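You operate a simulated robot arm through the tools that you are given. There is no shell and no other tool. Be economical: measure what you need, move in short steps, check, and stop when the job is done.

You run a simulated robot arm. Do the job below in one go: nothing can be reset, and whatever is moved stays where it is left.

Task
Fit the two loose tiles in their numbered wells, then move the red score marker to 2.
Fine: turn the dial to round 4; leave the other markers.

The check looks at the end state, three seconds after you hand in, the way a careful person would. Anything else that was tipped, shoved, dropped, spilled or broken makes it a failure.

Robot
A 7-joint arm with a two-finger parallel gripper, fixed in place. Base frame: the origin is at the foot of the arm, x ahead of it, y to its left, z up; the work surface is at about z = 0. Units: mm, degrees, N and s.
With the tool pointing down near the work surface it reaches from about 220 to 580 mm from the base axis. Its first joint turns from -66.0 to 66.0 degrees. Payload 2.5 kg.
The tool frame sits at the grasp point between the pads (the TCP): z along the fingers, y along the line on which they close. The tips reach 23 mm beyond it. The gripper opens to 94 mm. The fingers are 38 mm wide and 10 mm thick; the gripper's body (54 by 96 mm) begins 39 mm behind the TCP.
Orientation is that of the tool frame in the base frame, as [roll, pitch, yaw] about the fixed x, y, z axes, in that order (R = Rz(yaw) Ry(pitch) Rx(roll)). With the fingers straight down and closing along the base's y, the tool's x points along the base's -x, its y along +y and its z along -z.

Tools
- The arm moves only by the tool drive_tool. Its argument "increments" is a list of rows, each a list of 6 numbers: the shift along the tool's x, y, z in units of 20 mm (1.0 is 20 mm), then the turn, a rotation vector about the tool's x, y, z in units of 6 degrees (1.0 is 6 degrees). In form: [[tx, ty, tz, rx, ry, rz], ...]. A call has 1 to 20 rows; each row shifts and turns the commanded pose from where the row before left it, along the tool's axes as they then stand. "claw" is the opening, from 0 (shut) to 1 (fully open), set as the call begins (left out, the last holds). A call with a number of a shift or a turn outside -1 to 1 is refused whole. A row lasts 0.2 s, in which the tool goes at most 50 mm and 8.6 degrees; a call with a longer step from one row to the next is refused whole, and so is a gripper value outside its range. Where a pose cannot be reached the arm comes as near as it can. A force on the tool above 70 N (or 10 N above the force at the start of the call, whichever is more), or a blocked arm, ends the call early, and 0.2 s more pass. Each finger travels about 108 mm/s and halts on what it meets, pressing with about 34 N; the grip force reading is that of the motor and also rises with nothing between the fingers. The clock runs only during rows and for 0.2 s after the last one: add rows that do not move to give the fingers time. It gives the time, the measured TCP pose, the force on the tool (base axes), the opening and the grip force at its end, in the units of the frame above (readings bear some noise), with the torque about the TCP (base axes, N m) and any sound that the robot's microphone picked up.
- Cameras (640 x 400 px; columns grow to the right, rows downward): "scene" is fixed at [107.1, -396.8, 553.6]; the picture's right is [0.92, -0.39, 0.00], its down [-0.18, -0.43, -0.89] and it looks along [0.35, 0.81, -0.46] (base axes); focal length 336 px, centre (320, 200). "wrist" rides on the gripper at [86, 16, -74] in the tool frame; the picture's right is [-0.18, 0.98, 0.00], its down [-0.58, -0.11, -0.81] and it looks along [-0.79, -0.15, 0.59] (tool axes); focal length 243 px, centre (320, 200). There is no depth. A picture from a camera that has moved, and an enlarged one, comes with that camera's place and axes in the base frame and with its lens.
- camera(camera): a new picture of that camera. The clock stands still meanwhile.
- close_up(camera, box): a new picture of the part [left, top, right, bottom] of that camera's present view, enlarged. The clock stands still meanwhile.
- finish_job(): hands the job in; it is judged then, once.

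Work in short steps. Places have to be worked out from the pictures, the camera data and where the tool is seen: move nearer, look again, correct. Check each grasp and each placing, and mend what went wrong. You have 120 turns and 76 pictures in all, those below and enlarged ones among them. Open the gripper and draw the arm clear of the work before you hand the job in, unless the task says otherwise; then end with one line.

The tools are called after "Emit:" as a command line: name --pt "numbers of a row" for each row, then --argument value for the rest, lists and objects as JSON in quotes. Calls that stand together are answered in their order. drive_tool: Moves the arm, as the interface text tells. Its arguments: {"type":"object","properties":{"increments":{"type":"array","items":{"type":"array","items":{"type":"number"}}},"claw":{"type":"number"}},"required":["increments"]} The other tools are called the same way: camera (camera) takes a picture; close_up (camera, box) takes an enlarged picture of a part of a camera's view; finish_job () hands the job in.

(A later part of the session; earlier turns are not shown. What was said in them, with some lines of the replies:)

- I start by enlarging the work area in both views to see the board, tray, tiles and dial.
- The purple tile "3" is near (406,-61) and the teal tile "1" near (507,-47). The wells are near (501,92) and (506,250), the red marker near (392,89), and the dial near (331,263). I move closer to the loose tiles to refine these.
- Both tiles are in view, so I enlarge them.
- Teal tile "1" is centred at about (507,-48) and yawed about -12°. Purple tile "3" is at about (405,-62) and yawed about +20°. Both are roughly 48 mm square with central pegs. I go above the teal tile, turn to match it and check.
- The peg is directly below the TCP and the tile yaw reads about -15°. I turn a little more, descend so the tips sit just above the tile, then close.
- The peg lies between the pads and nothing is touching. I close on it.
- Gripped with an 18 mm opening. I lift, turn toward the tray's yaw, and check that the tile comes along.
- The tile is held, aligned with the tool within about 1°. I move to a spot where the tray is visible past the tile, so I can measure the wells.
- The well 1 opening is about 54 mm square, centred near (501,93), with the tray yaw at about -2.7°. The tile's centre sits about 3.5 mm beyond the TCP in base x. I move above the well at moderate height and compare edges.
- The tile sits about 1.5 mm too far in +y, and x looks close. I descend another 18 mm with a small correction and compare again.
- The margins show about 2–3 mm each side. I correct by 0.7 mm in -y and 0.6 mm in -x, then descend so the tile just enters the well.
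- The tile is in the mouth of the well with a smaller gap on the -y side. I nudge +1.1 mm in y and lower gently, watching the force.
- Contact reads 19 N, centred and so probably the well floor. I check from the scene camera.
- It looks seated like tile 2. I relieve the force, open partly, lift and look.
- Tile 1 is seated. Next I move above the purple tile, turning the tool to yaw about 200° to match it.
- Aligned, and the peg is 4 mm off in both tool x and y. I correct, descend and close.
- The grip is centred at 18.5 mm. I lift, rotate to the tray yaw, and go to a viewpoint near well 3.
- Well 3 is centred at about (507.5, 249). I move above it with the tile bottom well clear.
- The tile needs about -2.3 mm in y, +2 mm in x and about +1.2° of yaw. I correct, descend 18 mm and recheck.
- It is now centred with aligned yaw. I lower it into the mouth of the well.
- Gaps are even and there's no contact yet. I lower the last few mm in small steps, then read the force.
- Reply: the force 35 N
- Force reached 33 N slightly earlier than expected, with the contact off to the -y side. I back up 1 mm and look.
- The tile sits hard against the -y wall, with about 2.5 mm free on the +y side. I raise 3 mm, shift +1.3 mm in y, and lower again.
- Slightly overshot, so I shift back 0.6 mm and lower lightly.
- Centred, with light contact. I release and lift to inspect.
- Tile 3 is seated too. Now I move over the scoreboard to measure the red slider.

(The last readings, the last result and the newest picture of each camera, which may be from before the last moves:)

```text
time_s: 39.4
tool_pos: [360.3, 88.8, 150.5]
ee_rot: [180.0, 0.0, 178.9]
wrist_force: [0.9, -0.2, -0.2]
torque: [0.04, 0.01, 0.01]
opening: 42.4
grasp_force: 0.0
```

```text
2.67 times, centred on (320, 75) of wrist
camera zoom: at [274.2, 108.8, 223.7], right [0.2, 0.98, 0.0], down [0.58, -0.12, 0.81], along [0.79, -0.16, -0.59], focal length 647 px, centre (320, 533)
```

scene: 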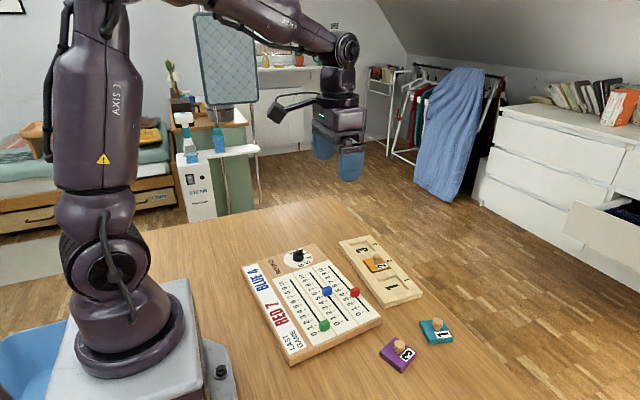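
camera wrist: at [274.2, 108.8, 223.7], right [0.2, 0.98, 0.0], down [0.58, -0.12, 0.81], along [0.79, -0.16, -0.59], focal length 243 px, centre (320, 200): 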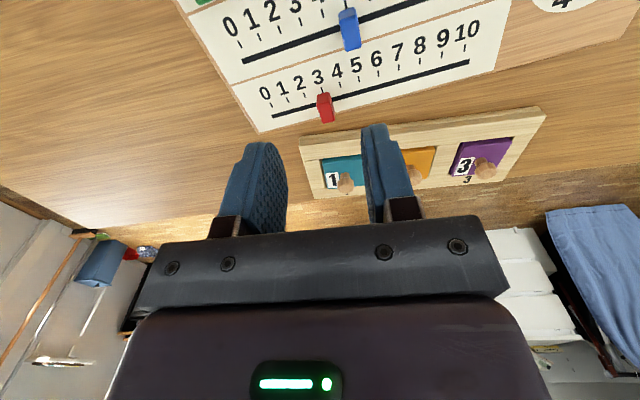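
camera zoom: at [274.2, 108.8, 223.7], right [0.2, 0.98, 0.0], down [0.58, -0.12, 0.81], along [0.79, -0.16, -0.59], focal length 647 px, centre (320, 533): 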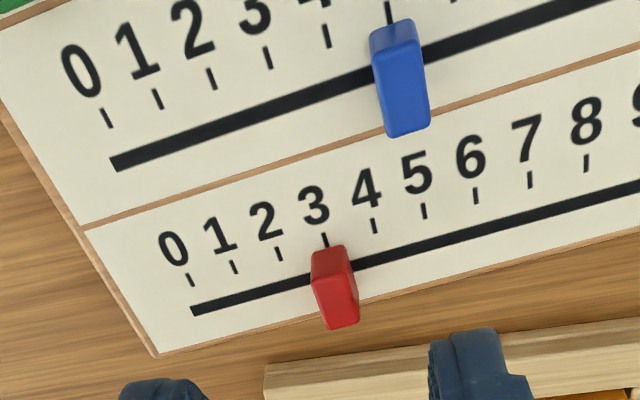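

The red marker sits at 3, centred near (403,88) with its top near z 34. The tick pitch is about 16.8 mm and the board yaw about +5.6°. I align above the marker.

Emit:
drive_tool --pt "-0.54 0 0.75 0 0 0" --pt "-0.54 0 0.75 0 0 0" --pt "-0.54 0 0.75 0 0 -0.56" --pt "-0.54 0 0.75 0 0 -0.56" --pt "0 0 0 0 0 0" --pt "0 0 0 0 0 0"

Emit:
close_up --camera "wrist" --box '[220, 0, 420, 150]'

```text
time_s: 40.8
tool_pos: [403.8, 89.2, 90.1]
ee_rot: [180.0, 0.0, -174.3]
wrist_force: [-0.3, -0.8, -0.5]
torque: [-0.03, 0.0, 0.0]
opening: 42.5
grasp_force: 0.0
```

```text
2.67 times, centred on (320, 75) of wrist
camera zoom: at [316.2, 98.7, 163.1], right [0.09, 1.0, 0.0], down [0.59, -0.05, 0.81], along [0.8, -0.07, -0.59], focal length 647 px, centre (320, 533)
```

zoom: 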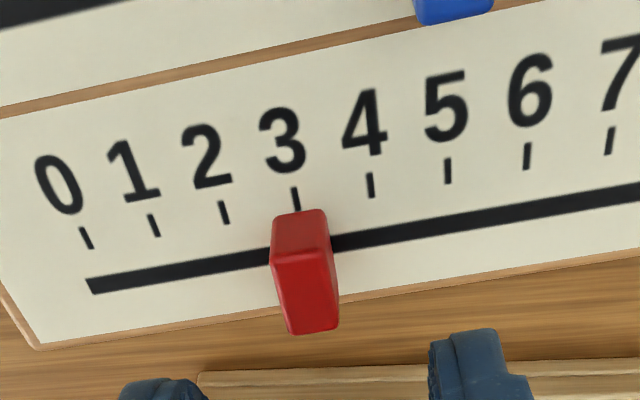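

The marker centre is about 2.8 mm to tool -y and the slot is at tool x = 0. I correct, descend with the tips just above the board, and close.

Emit:
drive_tool --pt "0 -0.14 0.35 0 0 0" --pt "0 0 0.7 0 0 0" --pt "0 0 0.7 0 0 0" --pt "0 0 0.6 0 0 0" --pt "0 0 0 0 0 0"

Emit:
drive_tool --pt "0 0 0 0 0 0" --pt "0 0 0 0 0 0" --pt "0 0 0 0 0 0" --claw 0.08

Emit:
close_up --camera "wrist" --box '[220, 50, 420, 200]'

```text
time_s: 41.9
tool_pos: [404.8, 87.0, 47.0]
ee_rot: [-180.0, -0.2, -174.4]
wrist_force: [-4.1, -0.8, 6.2]
torque: [0.14, 0.01, 0.07]
opening: 42.2
grasp_force: 0.2
stopped in row 5: the force on the tool passed its limit at 77 N (the readings are from after the stop); the commanded pose is now the measured one
```

```text
time_s: 42.7
tool_pos: [405.1, 87.4, 46.7]
ee_rot: [179.9, -0.1, -174.5]
wrist_force: [1.5, 0.5, 8.3]
torque: [0.03, 0.02, -0.13]
opening: 11.0
grasp_force: 33.4
```

```text
2.67 times, centred on (320, 125) of wrist
camera zoom: at [317.7, 96.1, 120.8], right [0.09, 1.0, 0.0], down [0.59, -0.05, 0.81], along [0.8, -0.07, -0.59], focal length 647 px, centre (320, 400)
```

zoom: 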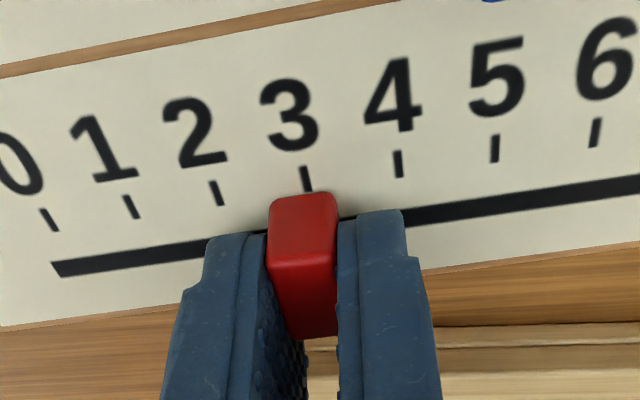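

The board surface is at about z 23.5, since the tips met it. The marker is 11 mm wide and centred in the grip, and tick 2 is about 15 mm away in tool -y. I open, rise 1.5 mm to unload, and re-grip before sliding.

Emit:
drive_tool --pt "0 0 0 0 0 0" --pt "0 0 -0.09 0 0 0" --pt "0 0 0 0 0 0" --claw 0.2

Emit:
drive_tool --pt "0 0 0 0 0 0" --pt "0 0 0 0 0 0" --pt "0 0 0 0 0 0" --claw 0.05

Emit:
drive_tool --pt "0 -0.15 0 0 0 0" --pt "0 -0.2 0 0 0 0" --pt "0 -0.2 0 0 0 0" --pt "0 -0.15 0 0 0 0" --pt "0 0 0 0 0 0" --pt "0 0 0 0 0 0"

Emit:
close_up --camera "wrist" --box '[220, 50, 420, 200]'

```text
time_s: 43.5
tool_pos: [404.1, 87.5, 47.6]
ee_rot: [-180.0, -0.2, -174.4]
wrist_force: [-0.2, -0.5, 0.1]
torque: [0.0, 0.01, 0.03]
opening: 18.9
grasp_force: 0.1
```

```text
time_s: 44.3
tool_pos: [404.7, 87.1, 47.7]
ee_rot: [180.0, -0.2, -174.4]
wrist_force: [-1.5, 0.2, 0.2]
torque: [0.01, 0.1, -0.09]
opening: 11.1
grasp_force: 34.2
```

```text
time_s: 45.7
tool_pos: [406.4, 73.8, 49.0]
ee_rot: [179.9, -0.1, -174.4]
wrist_force: [0.5, -0.9, 0.2]
torque: [0.0, -0.12, -0.05]
opening: 10.9
grasp_force: 34.2
```

```text
2.67 times, centred on (320, 125) of wrist
camera zoom: at [318.7, 82.1, 122.3], right [0.09, 1.0, 0.0], down [0.59, -0.05, 0.81], along [0.8, -0.07, -0.59], focal length 647 px, centre (320, 400)
```

zoom: 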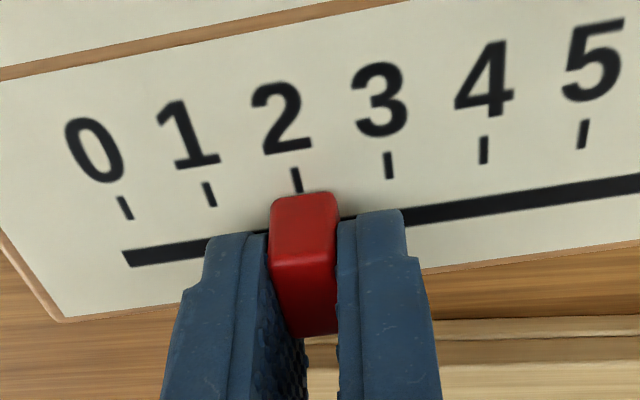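

The marker is about 0.8 mm short of tick 2. I nudge it, release, and rise.

Emit:
drive_tool --pt "0 -0.04 0 0 0 0" --pt "0 0 0 0 0 0" --pt "0 0 0 0 0 0"

Emit:
drive_tool --pt "0 0 0 0 0 0" --pt "0 0 0 0 0 0" --pt "0 0 -0.4 0 0 0" --pt "0 0 -0.8 0 0 0" --pt "0 0 -0.9 0 0 0" --pt "0 0 0 0 0 0" --claw 0.3

Emit:
close_up --camera "wrist" --box '[220, 0, 420, 150]'

Emit:
close_up --camera "scene" --box '[240, 235, 390, 365]'

```text
time_s: 46.5
tool_pos: [406.7, 73.8, 47.4]
ee_rot: [-180.0, -0.2, -174.4]
wrist_force: [1.5, -0.1, 0.5]
torque: [0.01, -0.16, -0.07]
opening: 11.0
grasp_force: 33.9
```

```text
time_s: 47.9
tool_pos: [407.5, 73.4, 91.2]
ee_rot: [-180.0, -0.1, -174.5]
wrist_force: [-0.5, -0.9, 0.4]
torque: [-0.02, -0.03, 0.0]
opening: 28.4
grasp_force: 0.0
```

```text
2.67 times, centred on (320, 75) of wrist
camera zoom: at [319.0, 81.2, 164.9], right [0.09, 1.0, 0.0], down [0.59, -0.05, 0.8], along [0.8, -0.07, -0.59], focal length 647 px, centre (320, 533)
```

zoom: 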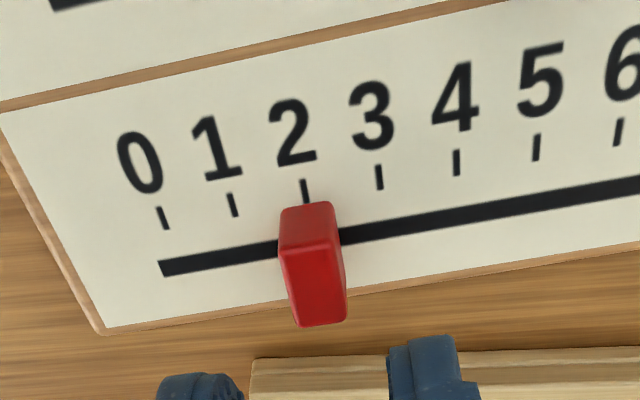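

```text
3.08 times, centred on (315, 300) of scene
camera zoom: at [107.1, -396.8, 553.6], right [0.92, -0.39, 0.0], down [-0.18, -0.43, -0.89], along [0.35, 0.81, -0.46], focal length 1034 px, centre (335, -108)
```

zoom: 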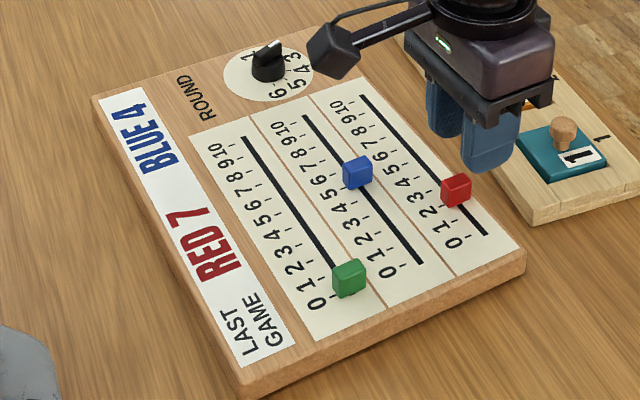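

The red marker is centred on 2, and blue and green are untouched. Next I move to view the round dial.

Emit:
drive_tool --pt "0.452 0.905 -0.295 0 0 0" --pt "0.452 0.905 -0.295 0 0 0" --pt "0.452 0.905 -0.295 0 0 0" --pt "0.452 0.905 -0.295 0 0 0" --pt "0.452 0.905 -0.295 0 0 0" --pt "0.452 0.905 -0.295 0 0 0" --pt "0.452 0.905 -0.295 0 0 0" --pt "0.452 0.905 -0.295 0 0 0" --pt "0.452 0.905 -0.295 0 0 0" --pt "0.452 0.905 -0.295 0 0 0" --pt "0 0 0 0 0 0"

Emit:
camera --camera "wrist"

Emit:
close_up --camera "scene" --box '[275, 235, 325, 275]'

```text
time_s: 50.3
tool_pos: [298.5, 244.9, 149.1]
ee_rot: [-180.0, 0.0, -174.4]
wrist_force: [-0.4, 0.4, 0.2]
torque: [-0.02, 0.02, 0.01]
opening: 28.4
grasp_force: 0.1
```

```text
29 pictures are left
camera wrist: at [211.5, 253.8, 223.3], right [0.09, 1.0, 0.0], down [0.59, -0.05, 0.8], along [0.8, -0.07, -0.59], focal length 243 px, centre (320, 200)
```

wrist: 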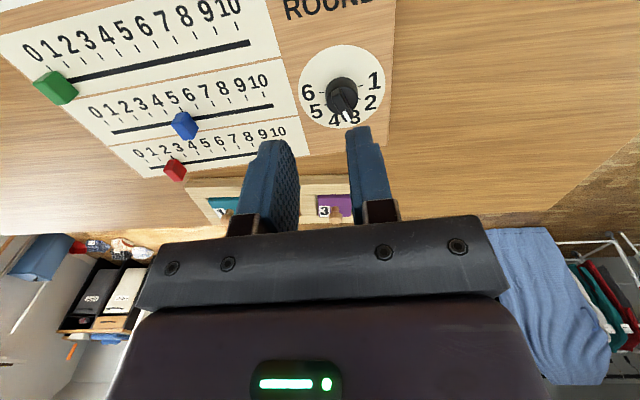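

```text
10.00 times, centred on (300, 255) of scene
camera zoom: at [107.1, -396.8, 553.6], right [0.92, -0.39, 0.0], down [-0.18, -0.43, -0.89], along [0.35, 0.81, -0.46], focal length 3360 px, centre (520, -350)
```

zoom: 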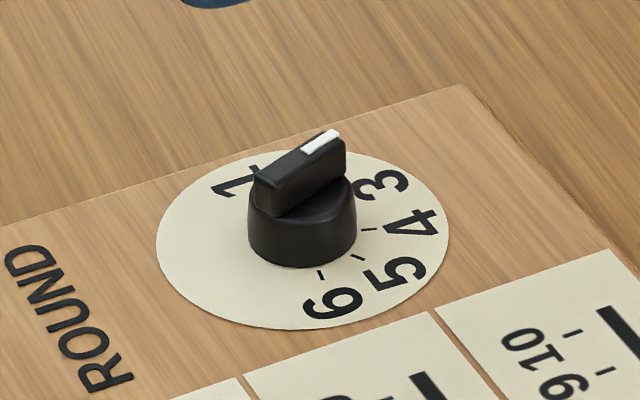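

I zoom the wrist view on the dial to determine the pointer angle and label positions.

Emit:
close_up --camera "wrist" --box '[290, 30, 400, 140]'

```text
3.64 times, centred on (345, 85) of wrist
camera zoom: at [211.5, 253.8, 223.3], right [0.09, 1.0, 0.0], down [0.59, -0.05, 0.8], along [0.8, -0.07, -0.59], focal length 882 px, centre (229, 618)
```

zoom: 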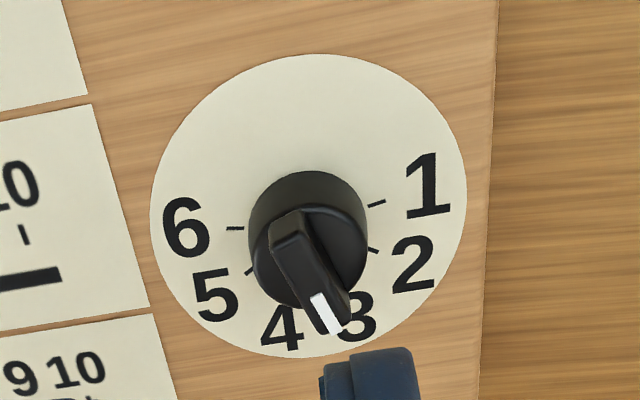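

The pointer reads round 3, at about +20° from the board's x axis, and 4 is at about -20°. The dial is centred at (329,262.5). I go above it with the tool turned so the fingers straddle the bar.

Emit:
drive_tool --pt "-0.4 0.18 0.8 0 0 0" --pt "-0.4 0.18 0.8 0 0 0" --pt "-0.4 0.18 0.8 0 0 0" --pt "-0.4 0.18 0.8 0 0 0" --pt "0 0 0 0 0 -0.91" --pt "0 0 0 0 0 -0.91" --pt "0 0 0 0 0 -0.91" --pt "0 0 0 0 0 0"

Emit:
camera --camera "wrist"

Emit:
close_up --camera "wrist" --box '[240, 30, 400, 150]'

Emit:
close_up --camera "scene" --box '[260, 200, 340, 280]'

```text
time_s: 52.1
tool_pos: [328.0, 261.6, 87.0]
ee_rot: [179.9, -0.2, -158.0]
wrist_force: [-0.8, 0.4, 0.9]
torque: [0.01, 0.0, 0.04]
opening: 28.3
grasp_force: 0.1
```

```text
26 pictures are left
camera wrist: at [243.3, 244.8, 159.5], right [-0.2, 0.98, 0.0], down [0.58, 0.12, 0.8], along [0.79, 0.16, -0.59], focal length 243 px, centre (320, 200)
```

wrist: 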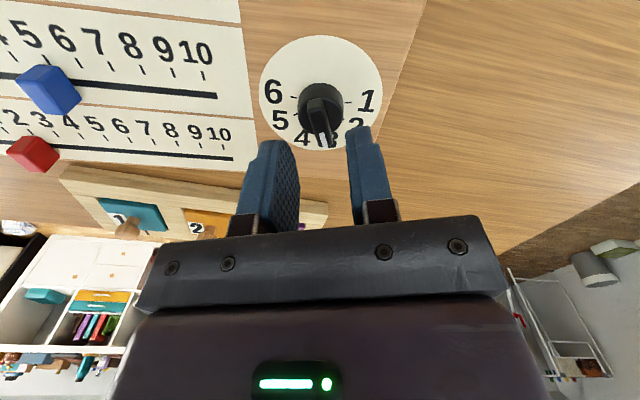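

```text
3.33 times, centred on (320, 90) of wrist
camera zoom: at [243.3, 244.8, 159.5], right [-0.2, 0.98, 0.0], down [0.58, 0.12, 0.8], along [0.79, 0.16, -0.59], focal length 809 px, centre (320, 567)
```

zoom: 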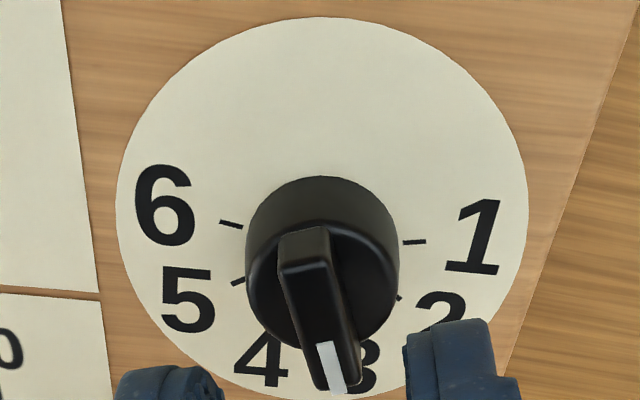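

```text
5.00 times, centred on (300, 240) of scene
camera zoom: at [107.1, -396.8, 553.6], right [0.92, -0.39, 0.0], down [-0.18, -0.43, -0.89], along [0.35, 0.81, -0.46], focal length 1680 px, centre (420, 0)
```

zoom: 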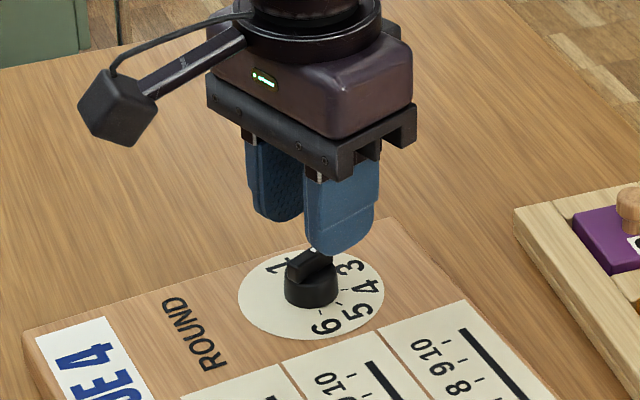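

The bar is parallel to the fingers and centred. I descend to TCP z≈62 and look before closing.

Emit:
drive_tool --pt "0 0 0.4 0 0 0" --pt "0 0 0.4 0 0 0" --pt "0 0 0.4 0 0 0" --pt "0 0 0 0 0 0"

Emit:
close_up --camera "scene" --box '[275, 225, 325, 275]'

Emit:
close_up --camera "wrist" --box '[240, 50, 400, 170]'

```text
time_s: 53.1
tool_pos: [329.8, 261.7, 62.0]
ee_rot: [180.0, -0.1, -158.0]
wrist_force: [-0.4, 0.3, -0.2]
torque: [-0.01, -0.02, -0.03]
opening: 28.1
grasp_force: 0.1
```

```text
8.00 times, centred on (300, 250) of scene
camera zoom: at [107.1, -396.8, 553.6], right [0.92, -0.39, 0.0], down [-0.18, -0.43, -0.89], along [0.35, 0.81, -0.46], focal length 2688 px, centre (480, -200)
```

zoom: 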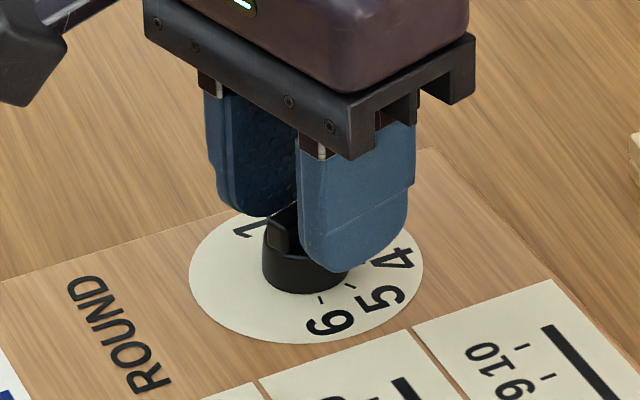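

```text
3.33 times, centred on (320, 110) of wrist
camera zoom: at [243.5, 245.3, 135.4], right [-0.2, 0.98, 0.0], down [0.58, 0.12, 0.8], along [0.79, 0.16, -0.59], focal length 809 px, centre (320, 500)
```

zoom: 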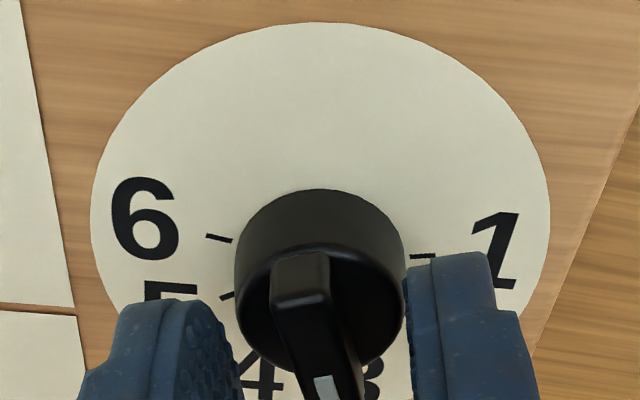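

The fingers straddle the bar without contact. I close on it.

Emit:
drive_tool --pt "0 0 0 0 0 0" --pt "0 0 0 0 0 0" --pt "0 0 0 0 0 0" --claw 0

Emit:
close_up --camera "wrist" --box '[240, 50, 400, 170]'

```text
time_s: 53.9
tool_pos: [330.1, 262.6, 60.9]
ee_rot: [180.0, -0.1, -158.0]
wrist_force: [-0.6, 3.7, 0.0]
torque: [0.11, -0.08, -0.01]
opening: 25.6
grasp_force: 33.9
```

```text
3.33 times, centred on (320, 110) of wrist
camera zoom: at [243.4, 245.5, 135.4], right [-0.2, 0.98, 0.0], down [0.58, 0.12, 0.8], along [0.79, 0.16, -0.59], focal length 809 px, centre (320, 500)
```

zoom: 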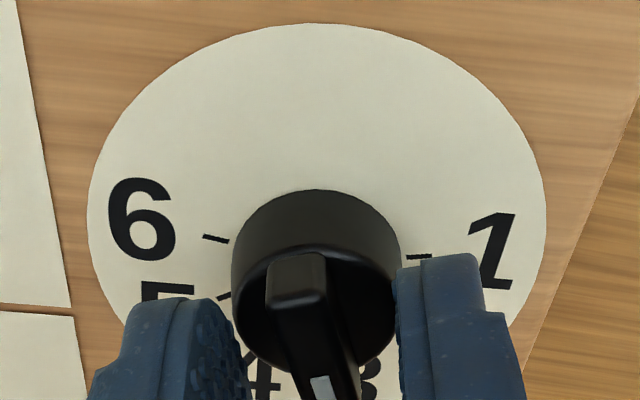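

The fingers caught the round body at 25.6 mm instead of the bar. I open, rise 7 mm, and close on the bar.

Emit:
drive_tool --pt "0 0 0 0 0 0" --pt "0 0 0 0 0 0" --pt "0 0 -0.35 0 0 0" --pt "0 0 0 0 0 0" --claw 0.32

Emit:
drive_tool --pt "0 0 0 0 0 0" --pt "0 0 0 0 0 0" --pt "0 0 0 0 0 0" --claw 0

Emit:
close_up --camera "wrist" --box '[240, 50, 400, 170]'

```text
time_s: 54.9
tool_pos: [329.5, 260.8, 67.2]
ee_rot: [-180.0, -0.2, -158.0]
wrist_force: [0.3, -0.6, -0.3]
torque: [0.01, -0.03, 0.04]
opening: 30.2
grasp_force: 0.0
```

```text
time_s: 55.7
tool_pos: [329.7, 262.1, 68.2]
ee_rot: [180.0, -0.2, -158.0]
wrist_force: [-1.9, 1.5, 1.5]
torque: [-0.01, 0.04, 0.02]
opening: 8.9
grasp_force: 33.9
```

```text
3.33 times, centred on (320, 110) of wrist
camera zoom: at [242.9, 245.2, 142.4], right [-0.2, 0.98, 0.0], down [0.58, 0.12, 0.8], along [0.79, 0.16, -0.59], focal length 809 px, centre (320, 500)
```

zoom: 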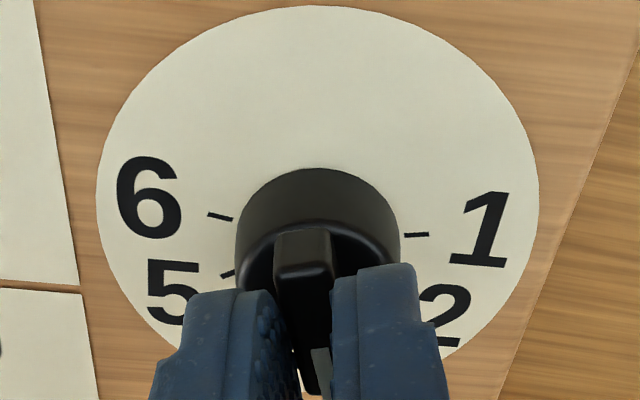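

Bar gripped at 8.9 mm. I rotate by -36.4° about the base z, so the pointer ends at -20° in the board frame (round 4).

Emit:
drive_tool --pt "0 0 0 0 0 0.5" --pt "0 0 0 0 0 0.7" --pt "0 0 0 0 0 0.7" --pt "0 0 0 0 0 0.7" --pt "0 0 0 0 0 0.7" --pt "0 0 0 0 0 0.7" --pt "0 0 0 0 0 0.7" --pt "0 0 0 0 0 0.7" --pt "0 0 0 0 0 0.67" --pt "0 0 0 0 0 0" --pt "0 0 0 0 0 0"

Emit:
drive_tool --pt "0 0 0 0 0 0" --pt "0 0 0 0 0 0" --pt "0 0 -0.5 0 0 0" --pt "0 0 -1 0 0 0" --pt "0.5 0 -1 0 0 0" --pt "1 0 -1 0 0 0" --pt "0 0 0 0 0 0" --claw 0.35

Emit:
close_up --camera "wrist" --box '[240, 0, 420, 130]'

Emit:
close_up --camera "scene" --box '[275, 235, 325, 275]'

```text
time_s: 58.1
tool_pos: [330.0, 261.1, 68.9]
ee_rot: [-179.8, -0.1, 165.4]
wrist_force: [1.0, -1.0, 0.3]
torque: [-0.06, -0.23, -0.01]
opening: 8.5
grasp_force: 33.5
```

```text
time_s: 59.7
tool_pos: [301.7, 268.7, 138.8]
ee_rot: [-179.9, -0.2, 165.5]
wrist_force: [0.0, -0.1, -0.1]
torque: [0.04, 0.0, 0.01]
opening: 32.9
grasp_force: 0.0
```

```text
3.08 times, centred on (330, 65) of wrist
camera zoom: at [220.3, 307.8, 212.8], right [0.42, 0.91, 0.0], down [0.54, -0.25, 0.81], along [0.73, -0.34, -0.59], focal length 746 px, centre (289, 615)
```

zoom: 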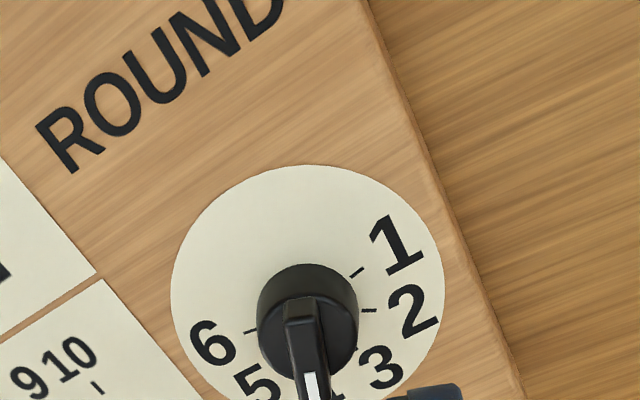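

```text
10.00 times, centred on (300, 255) of scene
camera zoom: at [107.1, -396.8, 553.6], right [0.92, -0.39, 0.0], down [-0.18, -0.43, -0.89], along [0.35, 0.81, -0.46], focal length 3360 px, centre (520, -350)
```

zoom: 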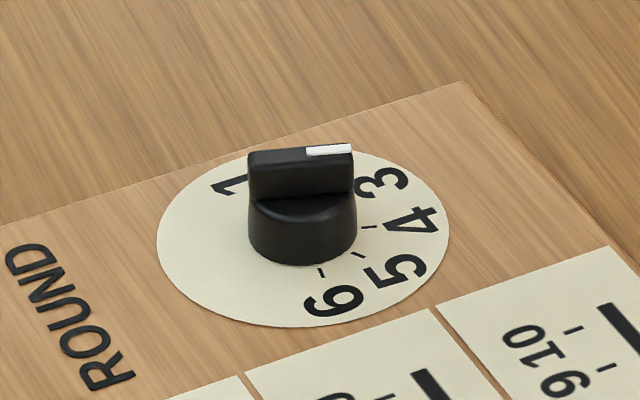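

The pointer looks to be at 4. I back the wrist off for a full view to verify precisely.

Emit:
drive_tool --pt "0.8 0 -0.5 0 0 -0.8" --pt "0.8 0 -0.5 0 0 -0.8" --pt "0.5 0 -0.5 0 0 -0.8" --pt "0 0 0 0 0 0"

Emit:
close_up --camera "wrist" --box '[260, 40, 420, 160]'

```text
time_s: 60.7
tool_pos: [257.9, 275.5, 168.5]
ee_rot: [-180.0, -0.2, -179.9]
wrist_force: [0.0, 0.1, -0.3]
torque: [-0.03, 0.04, -0.01]
opening: 32.8
grasp_force: 0.1
```

```text
3.33 times, centred on (340, 100) of wrist
camera zoom: at [172.7, 293.8, 242.3], right [0.18, 0.98, 0.0], down [0.58, -0.11, 0.8], along [0.79, -0.15, -0.59], focal length 809 px, centre (253, 533)
```

zoom: 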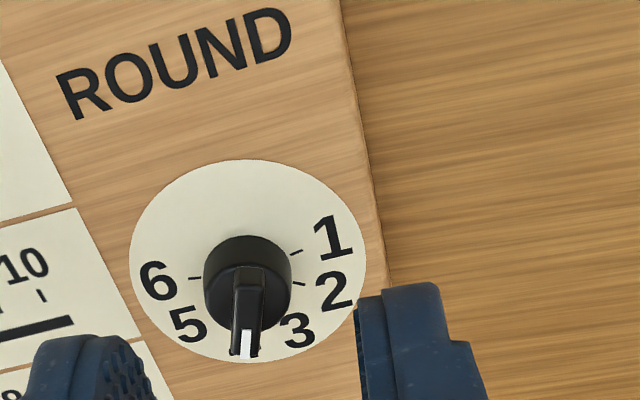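

The pointer direction is about -13.5°, matching label 4 at about -14°. I raise the arm clear and do a final overall check.

Emit:
drive_tool --pt "0 0 -1 0 0 0" --pt "0 0 -1 0 0 0" --pt "0 0 -1 0 0 0" --pt "0 0 -1 0 0 0" --pt "0 0 0 0 0 0"

Emit:
close_up --camera "scene" --box '[230, 220, 450, 370]'

```text
time_s: 61.9
tool_pos: [259.9, 275.4, 248.1]
ee_rot: [-179.9, -0.2, 179.9]
wrist_force: [-0.2, -0.2, 0.3]
torque: [0.01, 0.02, 0.0]
opening: 32.8
grasp_force: 0.0
```

```text
2.67 times, centred on (340, 295) of scene
camera zoom: at [107.1, -396.8, 553.6], right [0.92, -0.39, 0.0], down [-0.18, -0.43, -0.89], along [0.35, 0.81, -0.46], focal length 896 px, centre (267, -53)
```

zoom: 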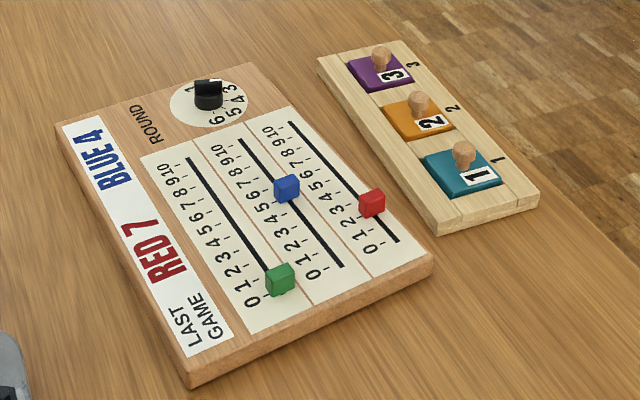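

Everything is in place: both tiles are seated, red is at 2, the dial is at 4, the other markers are untouched and the arm is clear. I hand in.

Emit:
finish_job

```text
The job is handed in.
```

Tiles 1 and 3 are seated in their wells, the red marker is at 2, the dial is at round 4, the blue and green markers are untouched, and the arm is clear; while lowering onto the red marker the fingertips pressed the scoreboard hard (77 N), and I saw no shift or damage afterwards.
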